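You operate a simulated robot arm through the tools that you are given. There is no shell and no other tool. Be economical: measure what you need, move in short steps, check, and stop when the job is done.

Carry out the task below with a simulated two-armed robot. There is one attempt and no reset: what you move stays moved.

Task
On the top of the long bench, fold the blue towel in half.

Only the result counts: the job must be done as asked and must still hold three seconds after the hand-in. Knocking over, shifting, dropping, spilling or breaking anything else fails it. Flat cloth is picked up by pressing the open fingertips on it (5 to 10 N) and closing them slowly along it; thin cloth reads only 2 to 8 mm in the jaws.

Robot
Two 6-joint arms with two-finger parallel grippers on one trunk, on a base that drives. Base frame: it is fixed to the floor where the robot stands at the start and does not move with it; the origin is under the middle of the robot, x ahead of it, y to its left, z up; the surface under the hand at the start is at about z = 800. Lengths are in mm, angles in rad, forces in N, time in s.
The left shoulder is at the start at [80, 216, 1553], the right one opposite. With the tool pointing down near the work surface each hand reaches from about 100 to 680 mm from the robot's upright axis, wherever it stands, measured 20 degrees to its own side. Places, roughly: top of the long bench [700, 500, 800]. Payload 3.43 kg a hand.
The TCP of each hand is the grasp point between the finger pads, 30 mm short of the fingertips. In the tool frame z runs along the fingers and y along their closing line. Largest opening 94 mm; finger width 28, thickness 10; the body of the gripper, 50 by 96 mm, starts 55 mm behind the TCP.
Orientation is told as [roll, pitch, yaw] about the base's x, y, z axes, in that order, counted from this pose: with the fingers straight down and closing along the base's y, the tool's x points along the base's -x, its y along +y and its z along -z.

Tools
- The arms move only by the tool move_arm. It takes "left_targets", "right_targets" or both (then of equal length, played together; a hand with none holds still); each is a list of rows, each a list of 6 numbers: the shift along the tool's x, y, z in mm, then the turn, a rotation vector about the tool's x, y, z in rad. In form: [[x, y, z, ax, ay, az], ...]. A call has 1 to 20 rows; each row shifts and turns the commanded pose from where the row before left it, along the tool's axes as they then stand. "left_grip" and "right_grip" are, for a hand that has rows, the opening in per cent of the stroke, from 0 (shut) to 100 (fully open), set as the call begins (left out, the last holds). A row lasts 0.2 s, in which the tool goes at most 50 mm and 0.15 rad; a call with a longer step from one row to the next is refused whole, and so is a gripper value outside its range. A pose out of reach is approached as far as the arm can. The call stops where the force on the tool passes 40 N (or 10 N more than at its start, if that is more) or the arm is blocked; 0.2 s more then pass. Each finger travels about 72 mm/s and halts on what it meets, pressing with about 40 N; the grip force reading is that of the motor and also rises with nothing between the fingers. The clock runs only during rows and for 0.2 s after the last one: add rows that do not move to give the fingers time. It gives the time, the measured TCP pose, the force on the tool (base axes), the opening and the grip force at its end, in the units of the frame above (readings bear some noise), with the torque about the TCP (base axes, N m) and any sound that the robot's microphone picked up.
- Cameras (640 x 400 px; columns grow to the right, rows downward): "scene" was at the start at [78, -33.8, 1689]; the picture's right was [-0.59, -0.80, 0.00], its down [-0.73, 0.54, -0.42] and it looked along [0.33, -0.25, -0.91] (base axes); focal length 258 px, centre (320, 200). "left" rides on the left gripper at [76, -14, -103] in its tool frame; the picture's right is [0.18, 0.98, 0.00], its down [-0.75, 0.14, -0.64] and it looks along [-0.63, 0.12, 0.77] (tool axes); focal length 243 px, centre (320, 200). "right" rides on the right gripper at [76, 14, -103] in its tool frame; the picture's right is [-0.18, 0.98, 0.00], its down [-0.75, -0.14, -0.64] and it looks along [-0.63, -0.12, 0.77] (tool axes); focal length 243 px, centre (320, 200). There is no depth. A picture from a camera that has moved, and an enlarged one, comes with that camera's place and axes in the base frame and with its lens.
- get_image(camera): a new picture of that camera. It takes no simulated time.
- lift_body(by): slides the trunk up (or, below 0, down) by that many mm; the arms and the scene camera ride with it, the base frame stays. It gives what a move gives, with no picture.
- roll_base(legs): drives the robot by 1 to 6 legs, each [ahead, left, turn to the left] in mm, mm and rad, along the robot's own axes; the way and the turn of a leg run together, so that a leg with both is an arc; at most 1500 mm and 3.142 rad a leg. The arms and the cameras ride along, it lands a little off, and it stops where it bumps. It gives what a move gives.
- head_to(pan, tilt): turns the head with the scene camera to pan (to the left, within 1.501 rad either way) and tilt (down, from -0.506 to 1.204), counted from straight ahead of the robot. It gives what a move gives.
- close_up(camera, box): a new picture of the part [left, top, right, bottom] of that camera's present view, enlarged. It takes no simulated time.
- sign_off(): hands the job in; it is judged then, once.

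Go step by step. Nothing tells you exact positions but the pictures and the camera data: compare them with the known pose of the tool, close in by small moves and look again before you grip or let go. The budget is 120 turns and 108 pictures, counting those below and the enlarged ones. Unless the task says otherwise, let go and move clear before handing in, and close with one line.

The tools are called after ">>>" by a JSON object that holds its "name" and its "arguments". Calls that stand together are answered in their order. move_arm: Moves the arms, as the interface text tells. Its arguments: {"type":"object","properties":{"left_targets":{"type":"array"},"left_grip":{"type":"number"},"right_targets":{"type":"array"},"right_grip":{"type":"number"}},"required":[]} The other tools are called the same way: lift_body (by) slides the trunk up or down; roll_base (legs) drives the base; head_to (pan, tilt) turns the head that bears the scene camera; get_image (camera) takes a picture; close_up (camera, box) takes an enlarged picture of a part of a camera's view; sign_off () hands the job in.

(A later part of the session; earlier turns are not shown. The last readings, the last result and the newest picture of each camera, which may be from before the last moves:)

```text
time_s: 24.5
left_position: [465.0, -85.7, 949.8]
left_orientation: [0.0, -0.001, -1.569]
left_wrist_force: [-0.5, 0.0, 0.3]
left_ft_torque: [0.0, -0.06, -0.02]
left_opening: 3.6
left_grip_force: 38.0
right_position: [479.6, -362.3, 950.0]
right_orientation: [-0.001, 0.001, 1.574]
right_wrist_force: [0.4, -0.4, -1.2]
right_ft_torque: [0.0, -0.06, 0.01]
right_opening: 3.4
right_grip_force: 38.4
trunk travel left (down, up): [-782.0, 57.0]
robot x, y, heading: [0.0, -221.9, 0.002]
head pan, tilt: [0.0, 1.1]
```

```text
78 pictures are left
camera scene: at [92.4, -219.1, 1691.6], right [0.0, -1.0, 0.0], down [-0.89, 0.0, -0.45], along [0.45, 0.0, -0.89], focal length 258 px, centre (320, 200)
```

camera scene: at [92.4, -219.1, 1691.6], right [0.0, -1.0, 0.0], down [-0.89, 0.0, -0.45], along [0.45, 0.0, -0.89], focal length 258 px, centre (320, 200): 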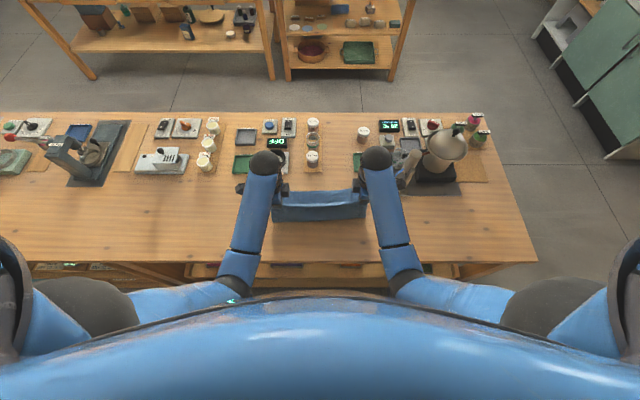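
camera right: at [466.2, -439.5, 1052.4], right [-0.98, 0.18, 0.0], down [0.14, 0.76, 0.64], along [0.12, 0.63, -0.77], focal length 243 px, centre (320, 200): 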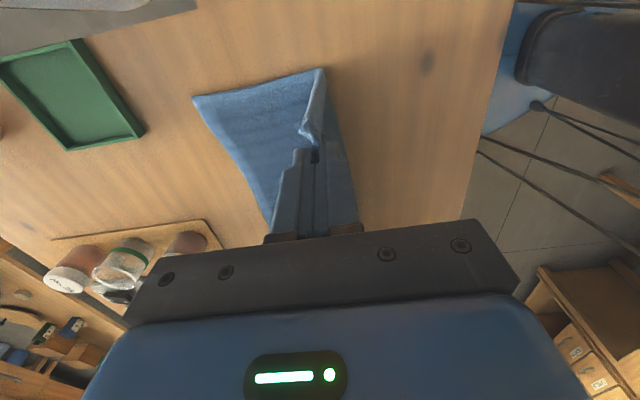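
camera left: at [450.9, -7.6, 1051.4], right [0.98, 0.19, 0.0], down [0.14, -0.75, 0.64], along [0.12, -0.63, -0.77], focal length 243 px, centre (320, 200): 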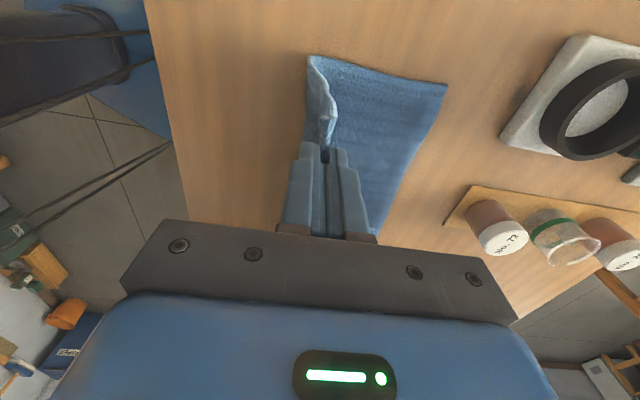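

The towel hangs cleanly between the hands. Its far edge slid back slightly, to about x 584 on the left and 605 on the right. I'll continue the arc forward and partway down, then look again.

>>> {"name": "move_arm", "arguments": {"left_targets": [[0, 17.5, 1.6, 0, 0, 0], [0, 17, 4.7, 0, 0, 0], [0, 16, 7.7, 0, 0, 0], [0, 14.4, 10.5, 0, 0, 0], [0, 12.5, 12.9, 0, 0, 0], [0, 10.1, 15, 0, 0, 0], [0, 7.4, 16.6, 0, 0, 0], [0, 0, 0, 0, 0, 0]], "right_targets": [[0, -18.5, 1.6, 0, 0, 0], [0, -18, 4.7, 0, 0, 0], [0, -17, 7.7, 0, 0, 0], [0, -15.2, 10.5, 0, 0, 0], [0, -13.1, 12.9, 0, 0, 0], [0, -10.7, 15, 0, 0, 0], [0, -7.9, 16.6, 0, 0, 0], [0, 0, 0, 0, 0, 0]]}}

>>> {"name": "get_image", "arguments": {"camera": "left"}}

>>> {"name": "get_image", "arguments": {"camera": "right"}}

>>> {"name": "close_up", "arguments": {"camera": "scene", "box": [220, 140, 420, 265]}}

```text
time_s: 26.3
left_position: [559.9, -82.0, 881.5]
left_orientation: [0.0, 0.0, -1.57]
left_wrist_force: [1.1, -0.7, 0.8]
left_ft_torque: [-0.02, -0.08, -0.01]
left_opening: 3.7
left_grip_force: 38.6
right_position: [579.7, -361.3, 882.2]
right_orientation: [-0.002, 0.002, 1.575]
right_wrist_force: [0.6, -0.1, -0.5]
right_ft_torque: [0.02, -0.08, 0.04]
right_opening: 3.8
right_grip_force: 37.7
trunk travel left (down, up): [-782.0, 57.0]
robot x, y, heading: [-4.7, -221.7, 0.006]
head pan, tilt: [0.0, 1.1]
```

```text
77 pictures are left
camera left: at [546.3, -5.6, 982.5], right [0.98, 0.19, 0.0], down [0.14, -0.75, 0.64], along [0.12, -0.63, -0.77], focal length 243 px, centre (320, 200)
```

left: 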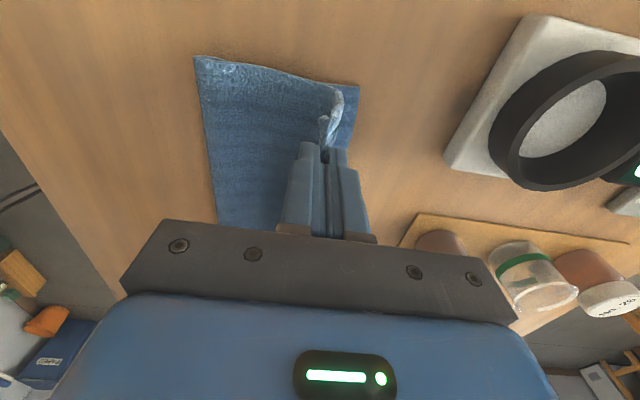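

```text
76 pictures are left
camera right: at [566.7, -437.8, 983.9], right [-0.98, 0.18, 0.0], down [0.14, 0.76, 0.64], along [0.12, 0.63, -0.77], focal length 243 px, centre (320, 200)
```

right: 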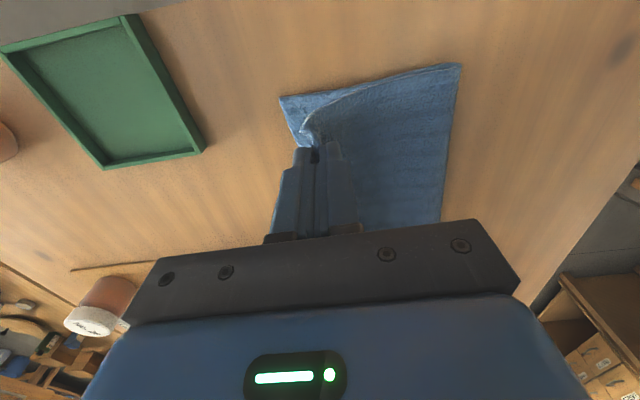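

```text
3.20 times, centred on (320, 202) of scene
camera zoom: at [93.1, -219.1, 1691.6], right [0.0, -1.0, 0.0], down [-0.89, 0.0, -0.45], along [0.45, 0.0, -0.89], focal length 827 px, centre (320, 192)
```

zoom: 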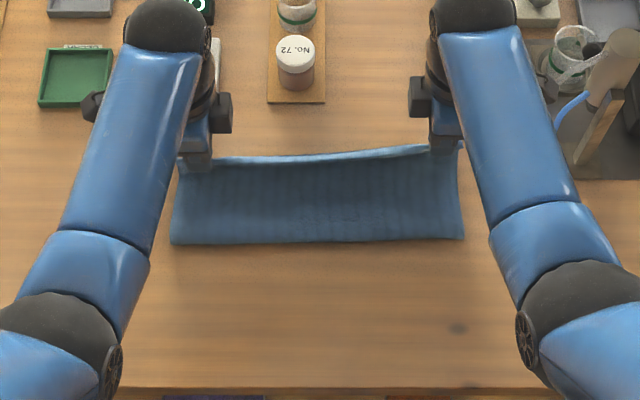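

The fold is forming cleanly; the far edge is now at about x 582 (left) and 604 (right). I'll lower almost to the table and check the alignment and slack.

>>> {"name": "move_arm", "arguments": {"left_targets": [[0, 3, 12, 0, 0, 0], [0, 2, 12, 0, 0, 0], [0, 1, 12, 0, 0, 0], [0, 0, 6, 0, 0, 0], [0, 0, 0, 0, 0, 0]], "right_targets": [[0, -3, 12, 0, 0, 0], [0, -2, 12, 0, 0, 0], [0, -1, 12, 0, 0, 0], [0, 0, 6, 0, 0, 0], [0, 0, 0, 0, 0, 0]]}}

>>> {"name": "get_image", "arguments": {"camera": "left"}}

>>> {"name": "get_image", "arguments": {"camera": "right"}}

>>> {"name": "close_up", "arguments": {"camera": "scene", "box": [220, 140, 420, 265]}}

```text
time_s: 27.5
left_position: [565.7, -81.8, 839.3]
left_orientation: [0.002, -0.001, -1.569]
left_wrist_force: [-1.0, -0.2, 4.8]
left_ft_torque: [0.03, -0.09, 0.0]
left_opening: 3.8
left_grip_force: 37.7
right_position: [585.9, -360.8, 839.9]
right_orientation: [0.0, 0.002, 1.576]
right_wrist_force: [0.0, 1.1, 2.5]
right_ft_torque: [-0.03, -0.05, 0.0]
right_opening: 3.4
right_grip_force: 37.8
trunk travel left (down, up): [-782.0, 57.0]
robot x, y, heading: [0.1, -220.1, 0.002]
head pan, tilt: [0.0, 1.1]
```

```text
74 pictures are left
camera left: at [551.4, -6.0, 941.4], right [0.98, 0.19, 0.0], down [0.14, -0.75, 0.64], along [0.12, -0.63, -0.77], focal length 243 px, centre (320, 200)
```

left: 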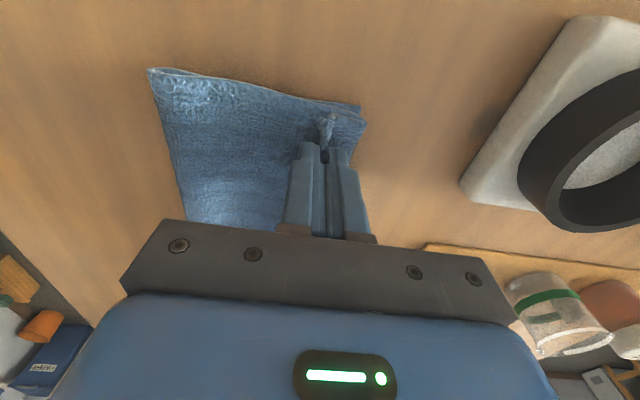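

```text
73 pictures are left
camera right: at [572.4, -438.5, 941.9], right [-0.98, 0.18, 0.0], down [0.14, 0.76, 0.64], along [0.12, 0.63, -0.77], focal length 243 px, centre (320, 200)
```

right: 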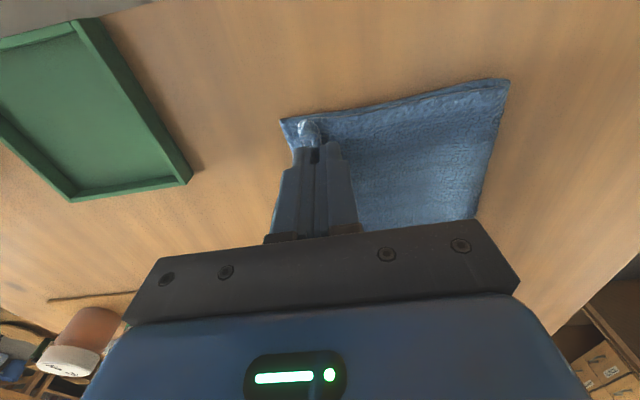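

```text
3.20 times, centred on (320, 202) of scene
camera zoom: at [91.8, -219.0, 1691.7], right [0.0, -1.0, 0.0], down [-0.89, 0.0, -0.45], along [0.45, 0.0, -0.89], focal length 827 px, centre (320, 192)
```

zoom: 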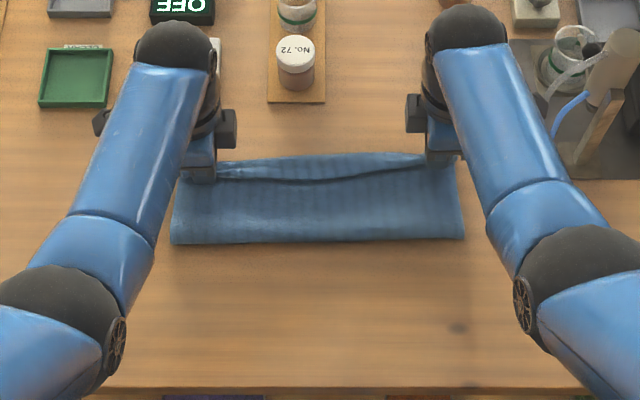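

The top edge is near the far edge with some slack in the fold. I'll lower the last few mm, let go with a small opening, rise and look.

>>> {"name": "move_arm", "arguments": {"left_targets": [[0, 0, 2, 0, 0, 0], [0, 0, 0, 0, 0, 0]], "right_targets": [[0, 0, 3, 0, 0, 0], [0, 0, 0, 0, 0, 0]]}}

>>> {"name": "move_arm", "arguments": {"left_targets": [[0, 0, 0, 0, 0, 0], [0, 0, 0, 0, 0, 0], [0, 0, -10, 0, 0, 0], [0, 0, -25, 0, 0, 0], [0, 0, -40, 0, 0, 0], [0, 0, 0, 0, 0, 0]], "right_targets": [[0, 0, 0, 0, 0, 0], [0, 0, 0, 0, 0, 0], [0, 0, -10, 0, 0, 0], [0, 0, -25, 0, 0, 0], [0, 0, -40, 0, 0, 0], [0, 0, 0, 0, 0, 0]], "left_grip": 28, "right_grip": 28}}

>>> {"name": "get_image", "arguments": {"camera": "left"}}

>>> {"name": "get_image", "arguments": {"camera": "right"}}

>>> {"name": "close_up", "arguments": {"camera": "scene", "box": [220, 140, 420, 265]}}

```text
time_s: 28.1
left_position: [565.0, -81.5, 837.4]
left_orientation: [0.003, 0.0, -1.571]
left_wrist_force: [-0.1, 0.3, 9.6]
left_ft_torque: [-0.01, -0.12, -0.02]
left_opening: 3.8
left_grip_force: 38.2
right_position: [585.9, -361.2, 838.0]
right_orientation: [-0.004, 0.002, 1.574]
right_wrist_force: [0.3, 1.3, 9.5]
right_ft_torque: [0.04, -0.15, 0.02]
right_opening: 3.4
right_grip_force: 38.0
trunk travel left (down, up): [-782.0, 57.0]
robot x, y, heading: [-2.0, -218.3, 0.003]
head pan, tilt: [0.0, 1.1]
```

```text
time_s: 29.5
left_position: [565.7, -80.8, 911.1]
left_orientation: [-0.001, 0.0, -1.57]
left_wrist_force: [1.0, 1.2, 0.1]
left_ft_torque: [-0.01, 0.04, 0.0]
left_opening: 26.3
left_grip_force: 0.1
right_position: [584.9, -360.1, 912.4]
right_orientation: [0.001, 0.002, 1.575]
right_wrist_force: [0.5, 0.1, 0.6]
right_ft_torque: [0.03, 0.01, 0.03]
right_opening: 26.3
right_grip_force: 0.1
trunk travel left (down, up): [-782.0, 57.0]
robot x, y, heading: [1.5, -221.4, 0.007]
head pan, tilt: [0.0, 1.1]
```

```text
71 pictures are left
camera left: at [551.1, -4.8, 1013.3], right [0.98, 0.19, 0.0], down [0.14, -0.75, 0.64], along [0.12, -0.63, -0.77], focal length 243 px, centre (320, 200)
```

left: 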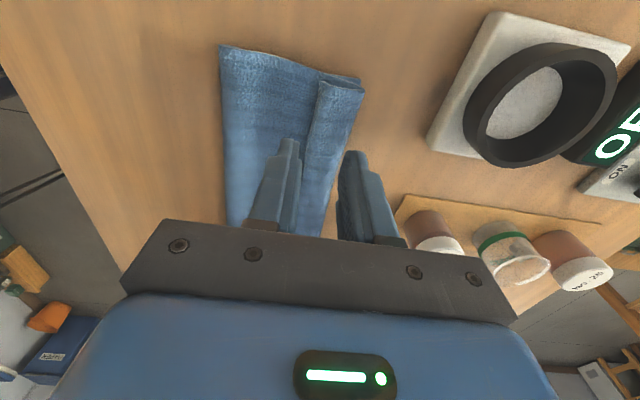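

```text
70 pictures are left
camera right: at [572.4, -437.8, 1013.6], right [-0.98, 0.18, 0.0], down [0.14, 0.76, 0.64], along [0.12, 0.63, -0.77], focal length 243 px, centre (320, 200)
```

right: 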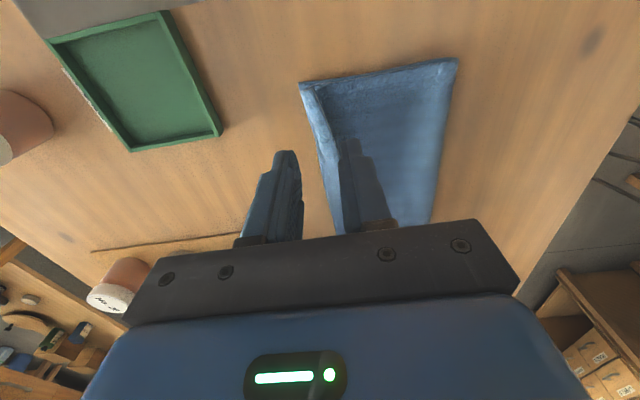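

```text
3.20 times, centred on (320, 202) of scene
camera zoom: at [93.9, -219.0, 1691.5], right [0.0, -1.0, 0.0], down [-0.89, 0.0, -0.45], along [0.45, 0.0, -0.89], focal length 827 px, centre (320, 192)
```

zoom: 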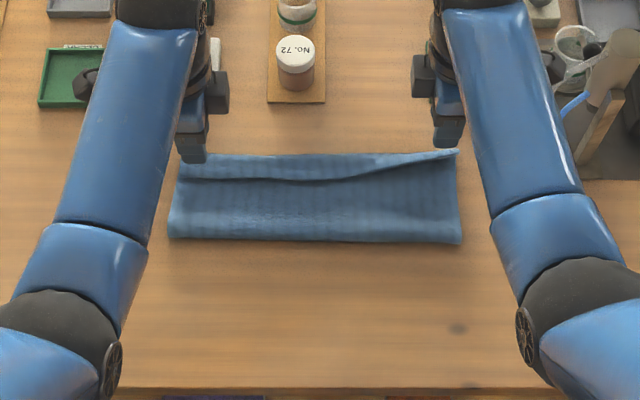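

The cloth is released. There is a strip along the far edge that is either a folded-back hem or the exposed lower layer, so I'll move the hands aside and look closely.

>>> {"name": "move_arm", "arguments": {"left_targets": [[40, 0, -30, 0, 0, 0], [40, 0, 0, 0, 0, 0]], "right_targets": [[30, 30, -30, 0, 0, 0], [0, 30, 0, 0, 0, 0]]}}

>>> {"name": "close_up", "arguments": {"camera": "left", "box": [180, 0, 420, 150]}}

>>> {"name": "close_up", "arguments": {"camera": "right", "box": [220, 0, 460, 150]}}

>>> {"name": "close_up", "arguments": {"camera": "scene", "box": [250, 160, 390, 240]}}

```text
refused: row 1 steps farther than a row can; nothing moved
```

```text
2.67 times, centred on (300, 75) of left
camera zoom: at [551.1, -4.8, 1013.3], right [0.98, 0.19, 0.0], down [0.14, -0.75, 0.64], along [0.12, -0.63, -0.77], focal length 647 px, centre (373, 533)
```

zoom: 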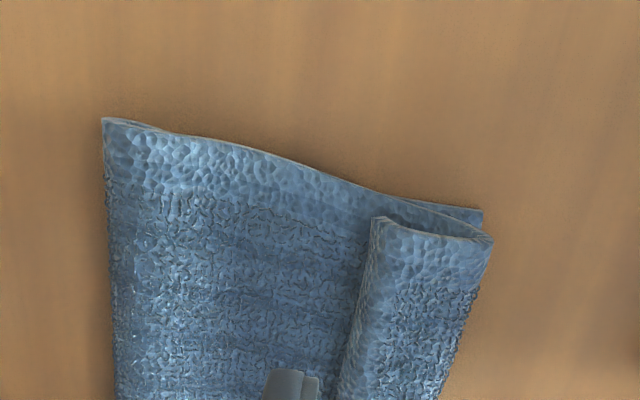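

```text
2.67 times, centred on (340, 75) of right
camera zoom: at [572.4, -437.8, 1013.6], right [-0.98, 0.18, 0.0], down [0.14, 0.76, 0.64], along [0.12, 0.63, -0.77], focal length 647 px, centre (267, 533)
```

zoom: 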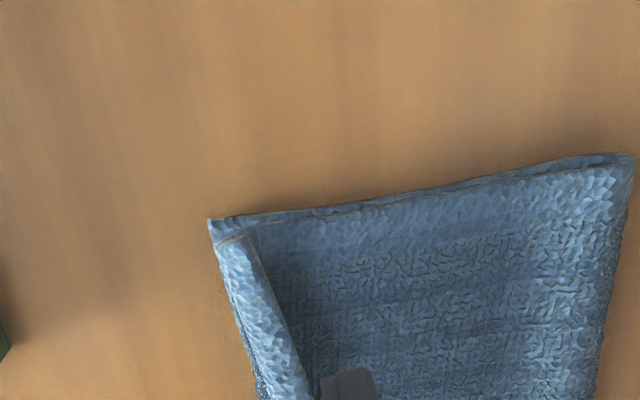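

```text
4.57 times, centred on (320, 200) of scene
camera zoom: at [93.9, -219.0, 1691.5], right [0.0, -1.0, 0.0], down [-0.89, 0.0, -0.45], along [0.45, 0.0, -0.89], focal length 1182 px, centre (320, 200)
```

zoom: 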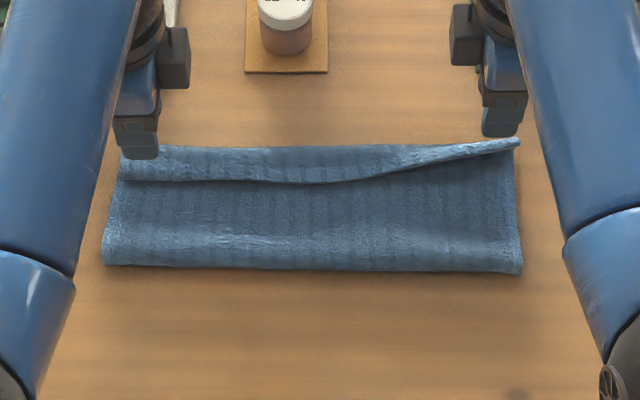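

The top layer's end is folded back on itself in a hem up to about 32 mm wide, its free edge facing the robot. I'll raise the hands and turn them back with fingers spread along y, so four fingertips can push the hem's free edge forward and flip it open.

>>> {"name": "move_arm", "arguments": {"left_targets": [[0, 0, -30, 0, 0, 0], [-17, -15, 0, 0, 0, 0], [-16, -16, 0, 0, 0, 0], [0, 0, 0, 0, 0, -0.1427], [0, 0, 0, 0, 0, -0.1427], [0, 0, 0, 0, 0, -0.1427], [0, 0, 0, 0, 0, -0.1427], [0, 0, 0, 0, 0, -0.1427], [0, 0, 0, 0, 0, -0.1427], [0, 0, 0, 0, 0, -0.1427], [0, 0, 0, 0, 0, -0.1427], [0, 0, 0, 0, 0, -0.1427], [0, 0, 0, 0, 0, -0.1427], [0, 0, 0, 0, 0, -0.1427], [0, 0, 0, 0, 0, 0]], "right_targets": [[0, 0, -30, 0, 0, 0], [-19, 25, 0, 0, 0, 0], [-19, 25, 0, 0, 0, 0], [0, 0, 0, 0, 0, 0.1427], [0, 0, 0, 0, 0, 0.1427], [0, 0, 0, 0, 0, 0.1427], [0, 0, 0, 0, 0, 0.1427], [0, 0, 0, 0, 0, 0.1427], [0, 0, 0, 0, 0, 0.1427], [0, 0, 0, 0, 0, 0.1427], [0, 0, 0, 0, 0, 0.1427], [0, 0, 0, 0, 0, 0.1427], [0, 0, 0, 0, 0, 0.1427], [0, 0, 0, 0, 0, 0.1427], [0, 0, 0, 0, 0, 0]], "left_grip": 100, "right_grip": 100}}

>>> {"name": "get_image", "arguments": {"camera": "left"}}

>>> {"name": "get_image", "arguments": {"camera": "right"}}

```text
time_s: 32.7
left_position: [534.7, -113.9, 939.9]
left_orientation: [-0.001, 0.001, 0.003]
left_wrist_force: [-0.6, -1.0, 0.2]
left_ft_torque: [0.01, 0.0, 0.0]
left_opening: 94.2
left_grip_force: 0.0
right_position: [535.5, -322.9, 940.1]
right_orientation: [-0.001, 0.0, 0.001]
right_wrist_force: [-0.2, 0.1, -0.1]
right_ft_torque: [-0.01, -0.01, -0.01]
right_opening: 94.0
right_grip_force: 0.1
trunk travel left (down, up): [-782.0, 57.0]
robot x, y, heading: [0.0, -221.5, 0.003]
head pan, tilt: [0.0, 1.1]
```

```text
65 pictures are left
camera left: at [458.8, -129.6, 1043.1], right [-0.19, 0.98, 0.0], down [0.75, 0.14, 0.64], along [0.63, 0.12, -0.77], focal length 243 px, centre (320, 200)
```

left: 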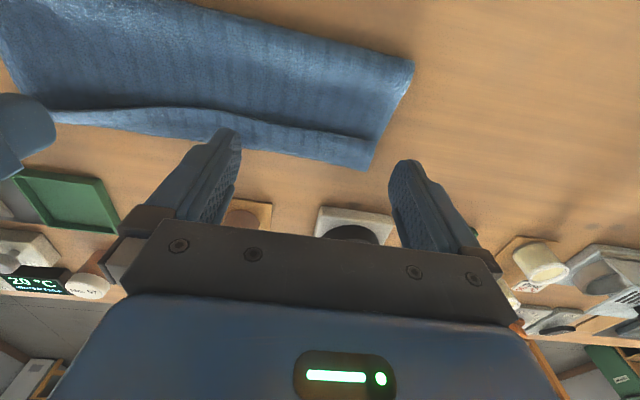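

```text
64 pictures are left
camera right: at [460.5, -309.6, 1042.9], right [0.18, 0.98, 0.0], down [0.75, -0.14, 0.64], along [0.63, -0.12, -0.77], focal length 243 px, centre (320, 200)
```

right: 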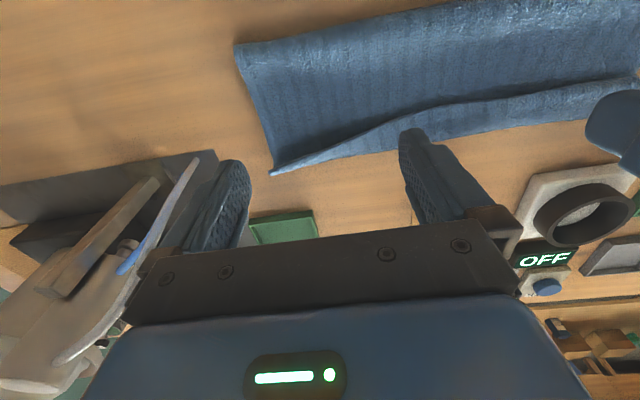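

The hem's lip is clearly visible. I'll lower behind it to just above the top layer and check.

>>> {"name": "move_arm", "arguments": {"left_targets": [[5, 0, 40, 0, 0, 0], [0, 0, 35, 0, 0, 0], [0, 0, 21, 0, 0, 0], [0, 0, 0, 0, 0, 0]], "right_targets": [[2, 0, 40, 0, 0, 0], [0, 0, 35, 0, 0, 0], [0, 0, 21, 0, 0, 0], [0, 0, 0, 0, 0, 0]]}}

>>> {"name": "get_image", "arguments": {"camera": "left"}}

>>> {"name": "get_image", "arguments": {"camera": "right"}}

```text
time_s: 33.7
left_position: [530.5, -117.3, 844.3]
left_orientation: [0.0, -0.001, 0.003]
left_wrist_force: [0.8, 0.0, 0.0]
left_ft_torque: [0.01, 0.03, 0.02]
left_opening: 93.8
left_grip_force: 0.1
right_position: [534.8, -323.1, 845.6]
right_orientation: [-0.003, -0.001, 0.002]
right_wrist_force: [0.7, -0.5, 0.3]
right_ft_torque: [-0.02, 0.03, -0.01]
right_opening: 94.0
right_grip_force: 0.0
trunk travel left (down, up): [-782.0, 57.0]
robot x, y, heading: [2.0, -220.2, 0.003]
head pan, tilt: [0.0, 1.1]
```

```text
63 pictures are left
camera left: at [454.5, -131.9, 946.8], right [-0.19, 0.98, 0.0], down [0.75, 0.14, 0.64], along [0.63, 0.12, -0.77], focal length 243 px, centre (320, 200)
```

left: 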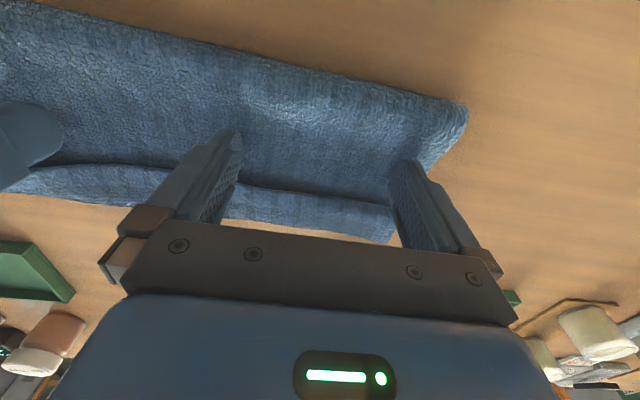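

```text
62 pictures are left
camera right: at [459.1, -309.8, 947.4], right [0.18, 0.98, 0.0], down [0.75, -0.14, 0.64], along [0.63, -0.12, -0.77], focal length 243 px, centre (320, 200)
```

right: 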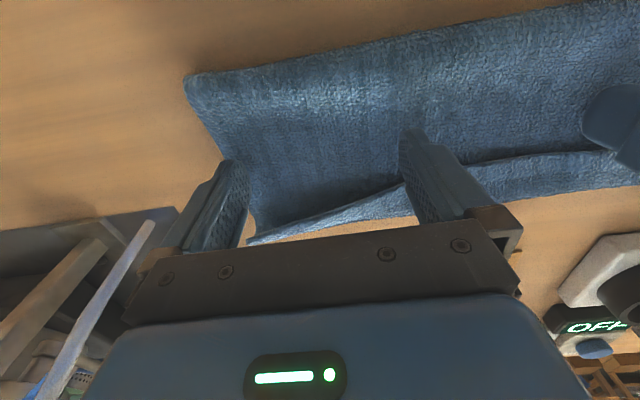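

>>> {"name": "move_arm", "arguments": {"left_targets": [[0, -6, 3, 0, 0, 0], [0, 0, 2, 0, 0, 0], [-6, 0, 0, 0, 0, 0], [-8, 0, 0, 0, 0, 0], [-8, 0, 0, 0, 0, 0], [0, 0, 0, 0, 0, 0]], "right_targets": [[0, 0, 3, 0, 0, 0], [0, 0, 3, 0, 0, 0], [-6, 0, 0, 0, 0, 0], [-8, 0, 0, 0, 0, 0], [-8, 0, 0, 0, 0, 0], [0, 0, 0, 0, 0, 0]]}}

>>> {"name": "get_image", "arguments": {"camera": "left"}}

>>> {"name": "get_image", "arguments": {"camera": "right"}}

```text
time_s: 35.1
left_position: [552.8, -122.7, 840.8]
left_orientation: [0.0, 0.0, 0.002]
left_wrist_force: [0.4, -0.6, 0.3]
left_ft_torque: [-0.02, 0.03, 0.01]
left_opening: 94.2
left_grip_force: 0.1
right_position: [555.9, -323.6, 839.0]
right_orientation: [-0.001, -0.003, 0.005]
right_wrist_force: [0.8, 1.0, 0.4]
right_ft_torque: [-0.02, -0.02, 0.04]
right_opening: 94.0
right_grip_force: 0.1
trunk travel left (down, up): [-782.0, 57.0]
robot x, y, heading: [0.9, -222.4, 0.001]
head pan, tilt: [0.0, 1.1]
```

```text
61 pictures are left
camera left: at [476.7, -136.7, 942.7], right [-0.19, 0.98, 0.0], down [0.75, 0.14, 0.64], along [0.63, 0.12, -0.77], focal length 243 px, centre (320, 200)
```

left: 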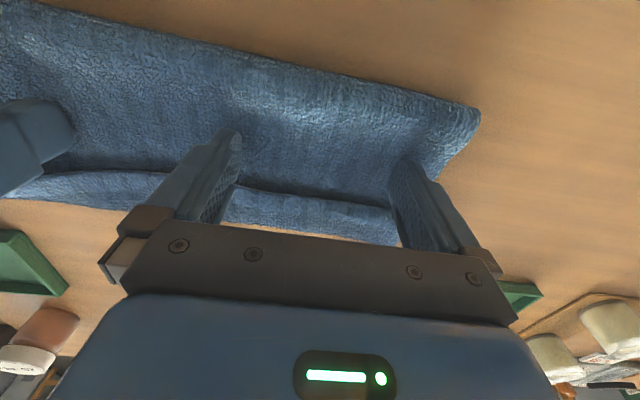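

```text
60 pictures are left
camera right: at [480.2, -309.9, 941.1], right [0.18, 0.98, 0.0], down [0.75, -0.14, 0.64], along [0.63, -0.12, -0.77], focal length 243 px, centre (320, 200)
```

right: 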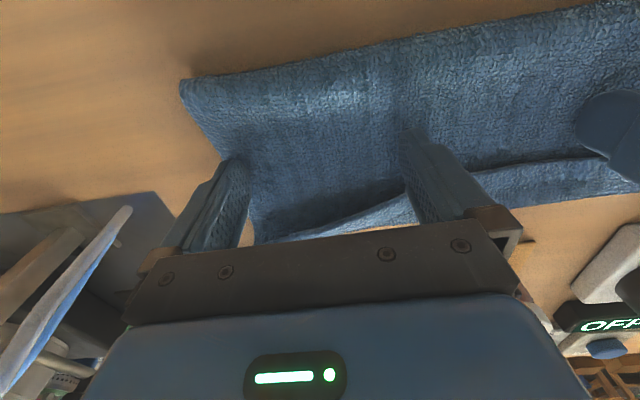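

The fold seems to have been dragged along. I'll check in the scene before going on.

>>> {"name": "close_up", "arguments": {"camera": "scene", "box": [250, 160, 390, 240]}}

```text
4.57 times, centred on (320, 200) of scene
camera zoom: at [92.4, -218.9, 1691.6], right [0.0, -1.0, 0.0], down [-0.89, 0.0, -0.45], along [0.45, 0.0, -0.89], focal length 1182 px, centre (320, 200)
```

zoom: 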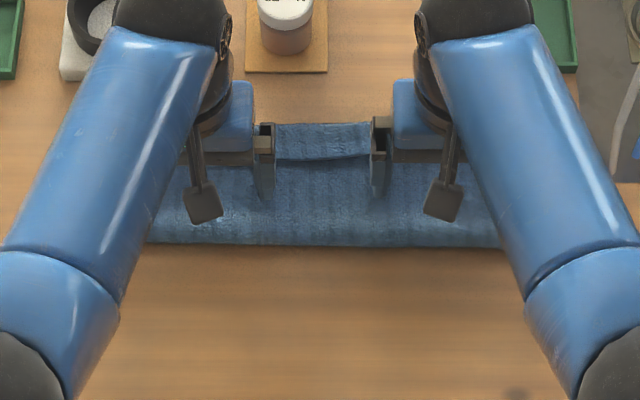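

The whole towel slid forward about 20 mm instead of the hem flipping. I'll press the spread fingertips lightly on it and drag it back towards the robot, which also helps the slack in the top layer.

>>> {"name": "move_arm", "arguments": {"left_targets": [[4, 0, 0, 0, 0, 0], [0, 0, 2, 0, 0, 0], [0, 0, 1.5, 0, 0, 0], [0, 0, 0, 0, 0, 0]], "right_targets": [[4, 0, 0, 0, 0, 0], [0, 0, 1, 0, 0, 0], [0, 0, 1.5, 0, 0, 0], [0, 0, 0, 0, 0, 0]]}}

```text
time_s: 36.1
left_position: [547.9, -122.7, 836.8]
left_orientation: [-0.001, 0.0, 0.002]
left_wrist_force: [0.4, -0.7, 2.6]
left_ft_torque: [-0.03, -0.02, 0.04]
left_opening: 93.8
left_grip_force: 0.2
right_position: [552.1, -322.8, 838.1]
right_orientation: [-0.003, -0.002, 0.003]
right_wrist_force: [0.4, 0.7, 3.7]
right_ft_torque: [0.0, -0.05, -0.01]
right_opening: 94.0
right_grip_force: 0.1
trunk travel left (down, up): [-782.0, 57.0]
robot x, y, heading: [-0.3, -220.9, 0.003]
head pan, tilt: [0.0, 1.1]
```

>>> {"name": "move_arm", "arguments": {"left_targets": [[0, 0, 1.2, 0, 0, 0], [6, 0, 0, 0, 0, 0], [8, 0, 0, 0, 0, 0], [8, 0, 0, 0, 0, 0], [8, 0, 0, 0, 0, 0], [8, 0, 0, 0, 0, 0], [0, 0, 0, 0, 0, 0]], "right_targets": [[0, 0, 0.8, 0, 0, 0], [6, 0, 0, 0, 0, 0], [8, 0, 0, 0, 0, 0], [8, 0, 0, 0, 0, 0], [8, 0, 0, 0, 0, 0], [8, 0, 0, 0, 0, 0], [0, 0, 0, 0, 0, 0]]}}

>>> {"name": "get_image", "arguments": {"camera": "left"}}

>>> {"name": "close_up", "arguments": {"camera": "scene", "box": [250, 160, 390, 240]}}

```text
time_s: 37.7
left_position: [508.6, -121.1, 835.5]
left_orientation: [0.0, 0.001, 0.002]
left_wrist_force: [0.5, -1.2, 7.8]
left_ft_torque: [-0.05, -0.01, 0.06]
left_opening: 94.0
left_grip_force: 0.0
right_position: [512.9, -323.4, 836.2]
right_orientation: [-0.002, -0.002, 0.003]
right_wrist_force: [1.0, 2.5, 6.0]
right_ft_torque: [0.05, -0.03, -0.01]
right_opening: 94.1
right_grip_force: 0.1
trunk travel left (down, up): [-782.0, 57.0]
robot x, y, heading: [0.5, -221.5, 0.002]
head pan, tilt: [0.0, 1.1]
```

```text
58 pictures are left
camera left: at [433.3, -136.0, 938.4], right [-0.19, 0.98, 0.0], down [0.75, 0.14, 0.64], along [0.63, 0.12, -0.77], focal length 243 px, centre (320, 200)
```

left: 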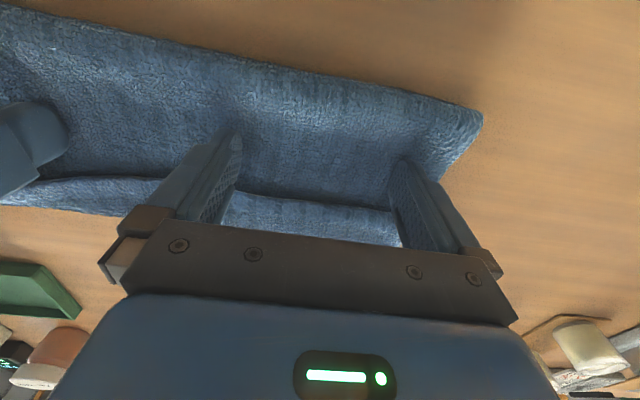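

```text
4.57 times, centred on (320, 200) of scene
camera zoom: at [92.0, -219.1, 1691.7], right [0.0, -1.0, 0.0], down [-0.89, 0.0, -0.45], along [0.45, 0.0, -0.89], focal length 1182 px, centre (320, 200)
```

zoom: 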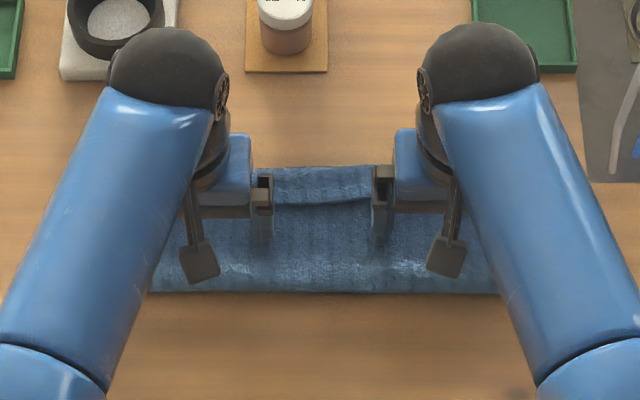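

The whole towel slid back about 40 mm in one piece. Now I'll raise the hands and turn them so the fingers close across the hem, ready to pinch its free lip.

>>> {"name": "move_arm", "arguments": {"left_targets": [[0, 0, -30, 0, 0, 0], [0, 0, -40, 0, 0, 0], [0, 36, 0, 0, 0, 0], [0, 0, 0, 0, 0, 0.1428], [0, 0, 0, 0, 0, 0.1428], [0, 0, 0, 0, 0, 0.1428], [0, 0, 0, 0, 0, 0.1428], [0, 0, 0, 0, 0, 0.1428], [0, 0, 0, 0, 0, 0.1428], [0, 0, 0, 0, 0, 0.1428], [0, 0, 0, 0, 0, 0.1428], [0, 0, 0, 0, 0, 0.1428], [0, 0, 0, 0, 0, 0.1428], [0, 0, 0, 0, 0, 0.1428], [0, 0, 0, 0, 0, 0]], "right_targets": [[0, 0, -30, 0, 0, 0], [0, 0, -40, 0, 0, 0], [0, 20, 0, 0, 0, 0], [0, 0, 0, 0, 0, -0.1428], [0, 0, 0, 0, 0, -0.1428], [0, 0, 0, 0, 0, -0.1428], [0, 0, 0, 0, 0, -0.1428], [0, 0, 0, 0, 0, -0.1428], [0, 0, 0, 0, 0, -0.1428], [0, 0, 0, 0, 0, -0.1428], [0, 0, 0, 0, 0, -0.1428], [0, 0, 0, 0, 0, -0.1428], [0, 0, 0, 0, 0, -0.1428], [0, 0, 0, 0, 0, -0.1428], [0, 0, 0, 0, 0, 0]], "left_grip": 17, "right_grip": 17}}

>>> {"name": "get_image", "arguments": {"camera": "left"}}

>>> {"name": "get_image", "arguments": {"camera": "right"}}

>>> {"name": "close_up", "arguments": {"camera": "scene", "box": [250, 160, 390, 240]}}

```text
time_s: 40.9
left_position: [509.3, -85.2, 905.8]
left_orientation: [0.0, -0.001, -1.573]
left_wrist_force: [-0.2, 0.0, 0.0]
left_ft_torque: [-0.02, -0.01, 0.0]
left_opening: 16.2
left_grip_force: 0.0
right_position: [513.0, -303.0, 906.6]
right_orientation: [0.0, 0.002, 1.576]
right_wrist_force: [0.0, 0.0, -0.7]
right_ft_torque: [0.02, -0.04, 0.01]
right_opening: 16.0
right_grip_force: 0.1
trunk travel left (down, up): [-782.0, 57.0]
robot x, y, heading: [-1.2, -219.6, 0.002]
head pan, tilt: [0.0, 1.1]
```

```text
56 pictures are left
camera left: at [495.9, -8.8, 1007.8], right [0.98, 0.18, 0.0], down [0.14, -0.75, 0.64], along [0.12, -0.63, -0.77], focal length 243 px, centre (320, 200)
```

left: 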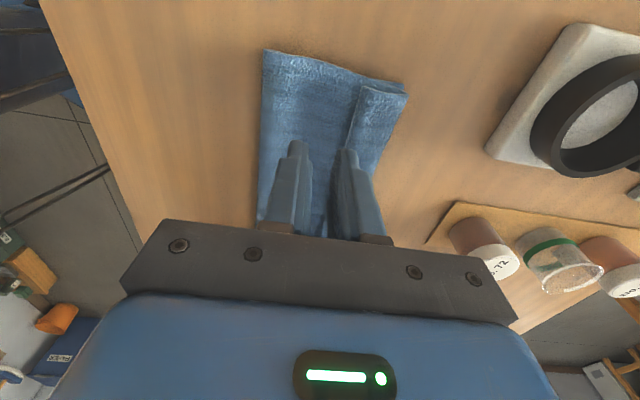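

```text
55 pictures are left
camera right: at [500.4, -380.5, 1007.5], right [-0.98, 0.18, 0.0], down [0.14, 0.76, 0.64], along [0.12, 0.63, -0.77], focal length 243 px, centre (320, 200)
```

right: 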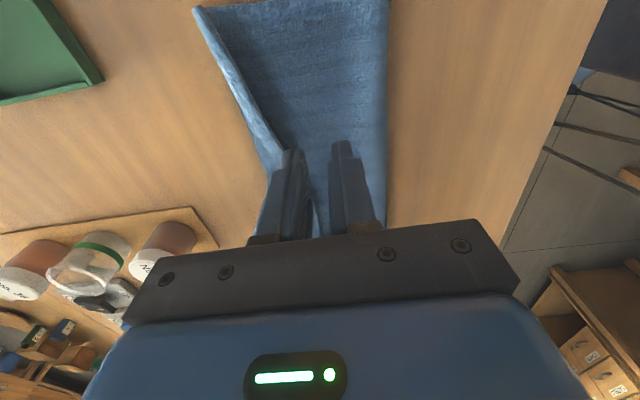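

```text
4.57 times, centred on (320, 200) of scene
camera zoom: at [93.0, -219.1, 1691.6], right [0.0, -1.0, 0.0], down [-0.89, 0.0, -0.45], along [0.45, 0.0, -0.89], focal length 1182 px, centre (320, 200)
```

zoom: 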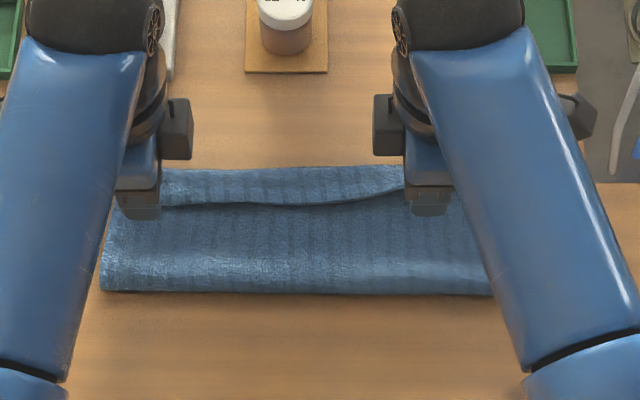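

The lip is at about x 535 near the left hand, and about x 547 at y -278, where the hem is wider. I'll move there with the same slight tilt and come down close.

>>> {"name": "move_arm", "arguments": {"left_targets": [[0, 27, 0, 0, 0, 0], [0, 0, 0, -0.1, 0, 0], [0, -2, 25, 0, 0, 0], [0, -2, 25, 0, 0, 0], [0, 0, 0, 0, 0, 0]], "right_targets": [[-25, -36, 0, 0, 0, 0], [0, 0, 0, 0.1, 0, 0], [0, 2, 25, 0, 0, 0], [0, 2, 25, 0, 0, 0], [0, 0, 0, 0, 0, 0]]}}

>>> {"name": "close_up", "arguments": {"camera": "left", "box": [220, 60, 460, 240]}}

>>> {"name": "close_up", "arguments": {"camera": "right", "box": [180, 60, 420, 240]}}

```text
time_s: 42.1
left_position: [540.6, -85.1, 856.0]
left_orientation: [0.1, 0.0, -1.569]
left_wrist_force: [0.6, 0.3, -0.4]
left_ft_torque: [0.01, 0.0, 0.02]
left_opening: 15.8
left_grip_force: 0.0
right_position: [551.7, -279.7, 853.6]
right_orientation: [-0.101, 0.002, 1.575]
right_wrist_force: [-0.3, -0.6, -0.3]
right_ft_torque: [0.01, -0.03, -0.01]
right_opening: 15.9
right_grip_force: 0.0
trunk travel left (down, up): [-782.0, 57.0]
robot x, y, heading: [0.9, -219.6, 0.001]
head pan, tilt: [0.0, 1.1]
```

```text
2.22 times, centred on (340, 150) of left
camera zoom: at [515.3, -10.1, 956.4], right [0.98, 0.19, 0.1], down [0.08, -0.75, 0.65], along [0.2, -0.63, -0.75], focal length 539 px, centre (276, 311)
```

zoom: 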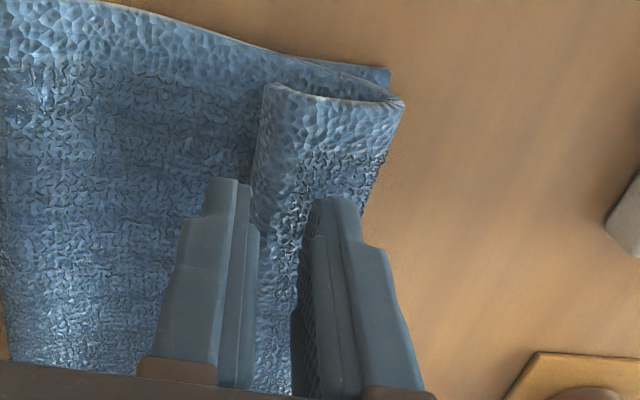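

```text
2.22 times, centred on (300, 150) of right
camera zoom: at [528.3, -355.8, 954.2], right [-0.98, 0.18, -0.1], down [0.07, 0.76, 0.65], along [0.19, 0.63, -0.75], focal length 539 px, centre (364, 311)
```

zoom: 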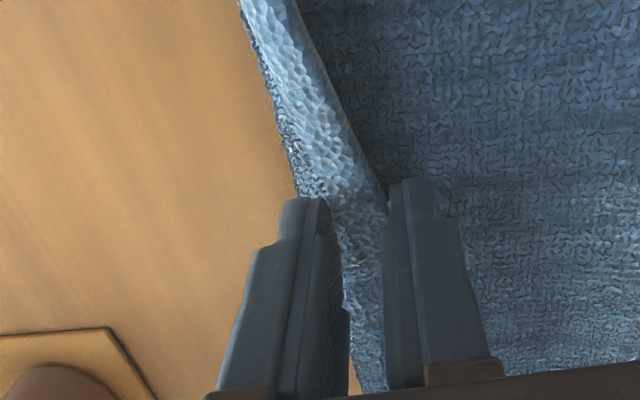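

The lip stands slightly open. I'll shift back 3 mm so the inner finger clears it, and lower until light contact.

>>> {"name": "move_arm", "arguments": {"left_targets": [[0, -4.5, 0, 0, 0, 0], [0, 0, 6, 0, 0, 0], [0, 0, 5, 0, 0, 0], [0, 0, 3, 0, 0, 0], [0, 0, 2, 0, 0, 0], [0, 0, 0, 0, 0, 0]], "right_targets": [[0, 4.5, 0, 0, 0, 0], [0, 0, 6, 0, 0, 0], [0, 0, 4, 0, 0, 0], [0, 0, 2, 0, 0, 0], [0, 0, 2, 0, 0, 0], [0, 0, 0, 0, 0, 0]]}}

>>> {"name": "close_up", "arguments": {"camera": "left", "box": [220, 60, 460, 240]}}

>>> {"name": "close_up", "arguments": {"camera": "right", "box": [180, 60, 420, 240]}}

```text
time_s: 43.5
left_position: [534.2, -85.0, 841.2]
left_orientation: [0.101, 0.001, -1.57]
left_wrist_force: [0.1, -1.1, 2.3]
left_ft_torque: [0.01, -0.05, 0.02]
left_opening: 16.0
left_grip_force: 0.1
right_position: [547.5, -279.4, 842.0]
right_orientation: [-0.101, 0.001, 1.574]
right_wrist_force: [0.7, -0.2, 1.5]
right_ft_torque: [-0.02, -0.03, 0.0]
right_opening: 16.1
right_grip_force: 0.0
trunk travel left (down, up): [-782.0, 57.0]
robot x, y, heading: [-2.6, -219.1, 0.005]
head pan, tilt: [0.0, 1.1]
```

```text
2.22 times, centred on (340, 150) of left
camera zoom: at [510.2, -9.3, 940.0], right [0.98, 0.19, 0.1], down [0.08, -0.75, 0.65], along [0.2, -0.63, -0.75], focal length 539 px, centre (276, 311)
```

zoom: 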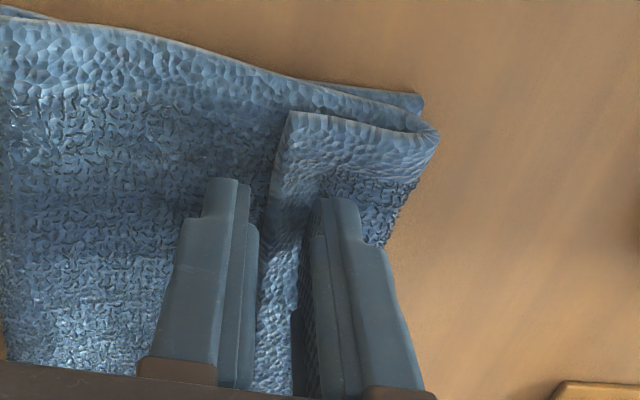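

```text
2.22 times, centred on (300, 150) of right
camera zoom: at [524.6, -355.4, 941.7], right [-0.98, 0.18, -0.1], down [0.07, 0.75, 0.65], along [0.19, 0.63, -0.75], focal length 539 px, centre (364, 311)
```

zoom: 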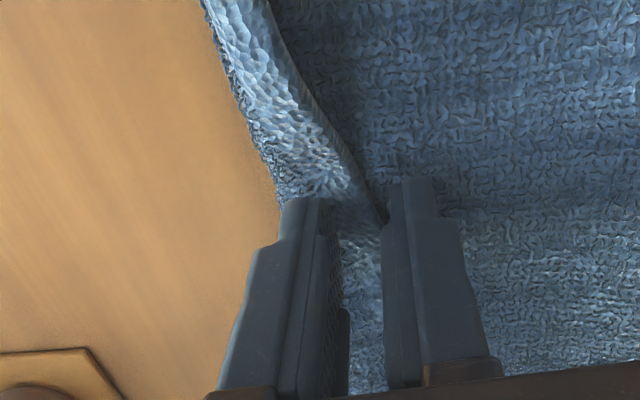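

Both grippers straddle the lip with light contact. Closing slowly.

>>> {"name": "move_arm", "arguments": {"left_targets": [[0, 0, 1, 0, 0, 0]], "right_targets": [[0, 0, 1.5, 0, 0, 0]], "left_grip": 12, "right_grip": 12}}

>>> {"name": "move_arm", "arguments": {"left_targets": [[0, 0, 0, 0, 0, 0]], "right_targets": [[0, 0, 0, 0, 0, 0]], "left_grip": 7, "right_grip": 7}}

>>> {"name": "close_up", "arguments": {"camera": "left", "box": [220, 60, 460, 240]}}

>>> {"name": "close_up", "arguments": {"camera": "right", "box": [180, 60, 420, 240]}}

```text
time_s: 43.9
left_position: [535.3, -86.0, 837.7]
left_orientation: [0.1, -0.001, -1.571]
left_wrist_force: [-0.3, -1.5, 4.1]
left_ft_torque: [-0.05, -0.05, -0.02]
left_opening: 11.4
left_grip_force: 1.0
right_position: [547.6, -278.6, 840.7]
right_orientation: [-0.104, 0.002, 1.575]
right_wrist_force: [0.8, 0.3, 2.5]
right_ft_torque: [0.02, -0.03, 0.0]
right_opening: 11.4
right_grip_force: 0.2
trunk travel left (down, up): [-782.0, 57.0]
robot x, y, heading: [-0.1, -220.8, 0.0]
head pan, tilt: [0.0, 1.1]
```

```text
time_s: 44.3
left_position: [534.8, -84.5, 837.6]
left_orientation: [0.101, 0.0, -1.569]
left_wrist_force: [0.9, -1.4, 4.5]
left_ft_torque: [-0.04, -0.03, -0.01]
left_opening: 6.5
left_grip_force: 0.0
right_position: [546.7, -278.5, 839.8]
right_orientation: [-0.102, 0.002, 1.573]
right_wrist_force: [-1.2, -0.6, 2.1]
right_ft_torque: [0.07, 0.0, 0.01]
right_opening: 7.1
right_grip_force: 0.7
trunk travel left (down, up): [-782.0, 57.0]
robot x, y, heading: [3.0, -221.2, -0.001]
head pan, tilt: [0.0, 1.1]
```

```text
2.22 times, centred on (340, 150) of left
camera zoom: at [510.2, -8.8, 939.0], right [0.98, 0.19, 0.1], down [0.08, -0.75, 0.65], along [0.2, -0.63, -0.75], focal length 539 px, centre (276, 311)
```

zoom: 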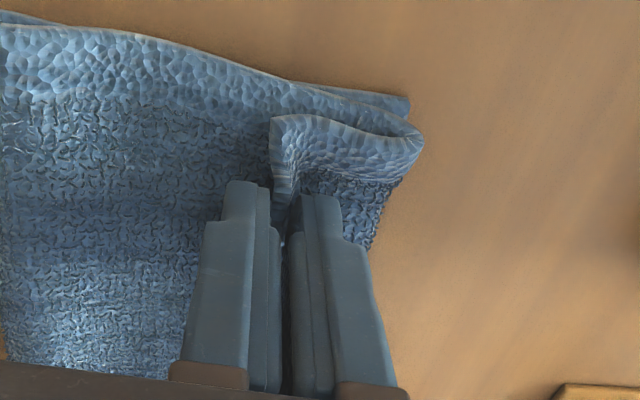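

```text
2.22 times, centred on (300, 150) of right
camera zoom: at [524.0, -355.3, 940.2], right [-0.98, 0.18, -0.1], down [0.07, 0.75, 0.65], along [0.19, 0.63, -0.75], focal length 539 px, centre (364, 311)
```

zoom: 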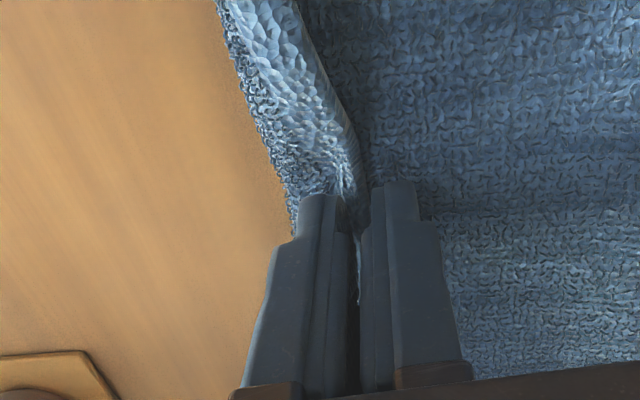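

The lip is caught in both grippers. I'll shut them and lift slightly to confirm.

>>> {"name": "move_arm", "arguments": {"left_targets": [[0, 0, 0, 0, 0, 0], [0, 0, 0, 0, 0, 0]], "right_targets": [[0, 0, 0, 0, 0, 0], [0, 0, 0, 0, 0, 0]], "left_grip": 0, "right_grip": 0}}

>>> {"name": "move_arm", "arguments": {"left_targets": [[0, 2, -10, 0, 0, 0], [0, 4, -12, 0, 0, 0], [0, 0, 0, 0, 0, 0]], "right_targets": [[0, -2, -10, 0, 0, 0], [0, -4, -12, 0, 0, 0], [0, 0, 0, 0, 0, 0]]}}

>>> {"name": "get_image", "arguments": {"camera": "left"}}

>>> {"name": "get_image", "arguments": {"camera": "right"}}

>>> {"name": "close_up", "arguments": {"camera": "scene", "box": [250, 160, 390, 240]}}

```text
time_s: 44.9
left_position: [535.5, -85.5, 839.5]
left_orientation: [0.101, 0.001, -1.568]
left_wrist_force: [2.4, -0.9, 4.2]
left_ft_torque: [-0.02, -0.02, 0.01]
left_opening: 2.4
left_grip_force: 37.6
right_position: [548.2, -279.2, 840.9]
right_orientation: [-0.104, 0.001, 1.573]
right_wrist_force: [1.1, -0.3, 4.5]
right_ft_torque: [-0.06, -0.07, 0.02]
right_opening: 2.8
right_grip_force: 37.3
trunk travel left (down, up): [-782.0, 57.0]
robot x, y, heading: [2.5, -220.9, 0.002]
head pan, tilt: [0.0, 1.1]
```

```text
time_s: 45.7
left_position: [538.8, -86.0, 860.9]
left_orientation: [0.099, 0.0, -1.569]
left_wrist_force: [-0.5, -0.8, 0.9]
left_ft_torque: [0.01, 0.02, 0.0]
left_opening: 2.7
left_grip_force: 37.3
right_position: [551.7, -279.7, 861.7]
right_orientation: [-0.101, 0.004, 1.575]
right_wrist_force: [0.1, -0.1, 0.8]
right_ft_torque: [0.02, 0.0, 0.03]
right_opening: 2.4
right_grip_force: 38.1
trunk travel left (down, up): [-782.0, 57.0]
robot x, y, heading: [0.5, -222.5, -0.0]
head pan, tilt: [0.0, 1.1]
```

```text
47 pictures are left
camera left: at [514.4, -9.0, 960.6], right [0.98, 0.19, 0.1], down [0.08, -0.75, 0.65], along [0.19, -0.63, -0.75], focal length 243 px, centre (320, 200)
```

left: 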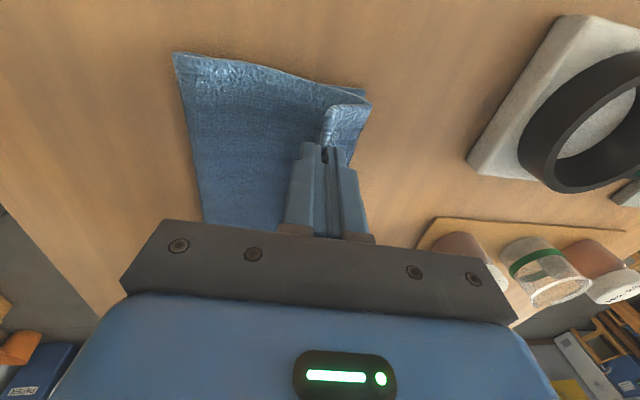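

```text
46 pictures are left
camera right: at [528.0, -355.6, 961.7], right [-0.98, 0.18, -0.1], down [0.07, 0.76, 0.65], along [0.19, 0.63, -0.75], focal length 243 px, centre (320, 200)
```

right: 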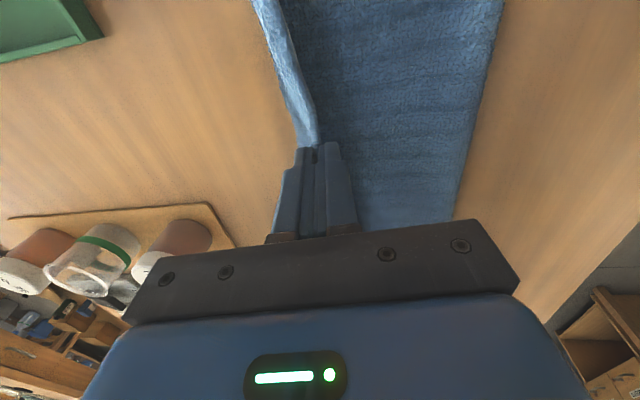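

```text
4.57 times, centred on (320, 200) of scene
camera zoom: at [93.0, -219.1, 1691.6], right [0.0, -1.0, 0.0], down [-0.89, 0.0, -0.45], along [0.45, 0.0, -0.89], focal length 1182 px, centre (320, 200)
```

zoom: 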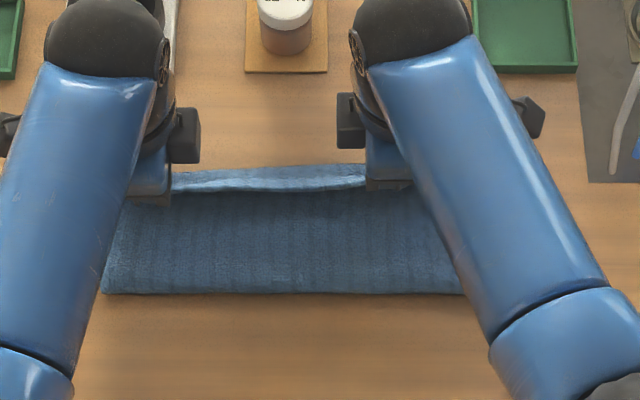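

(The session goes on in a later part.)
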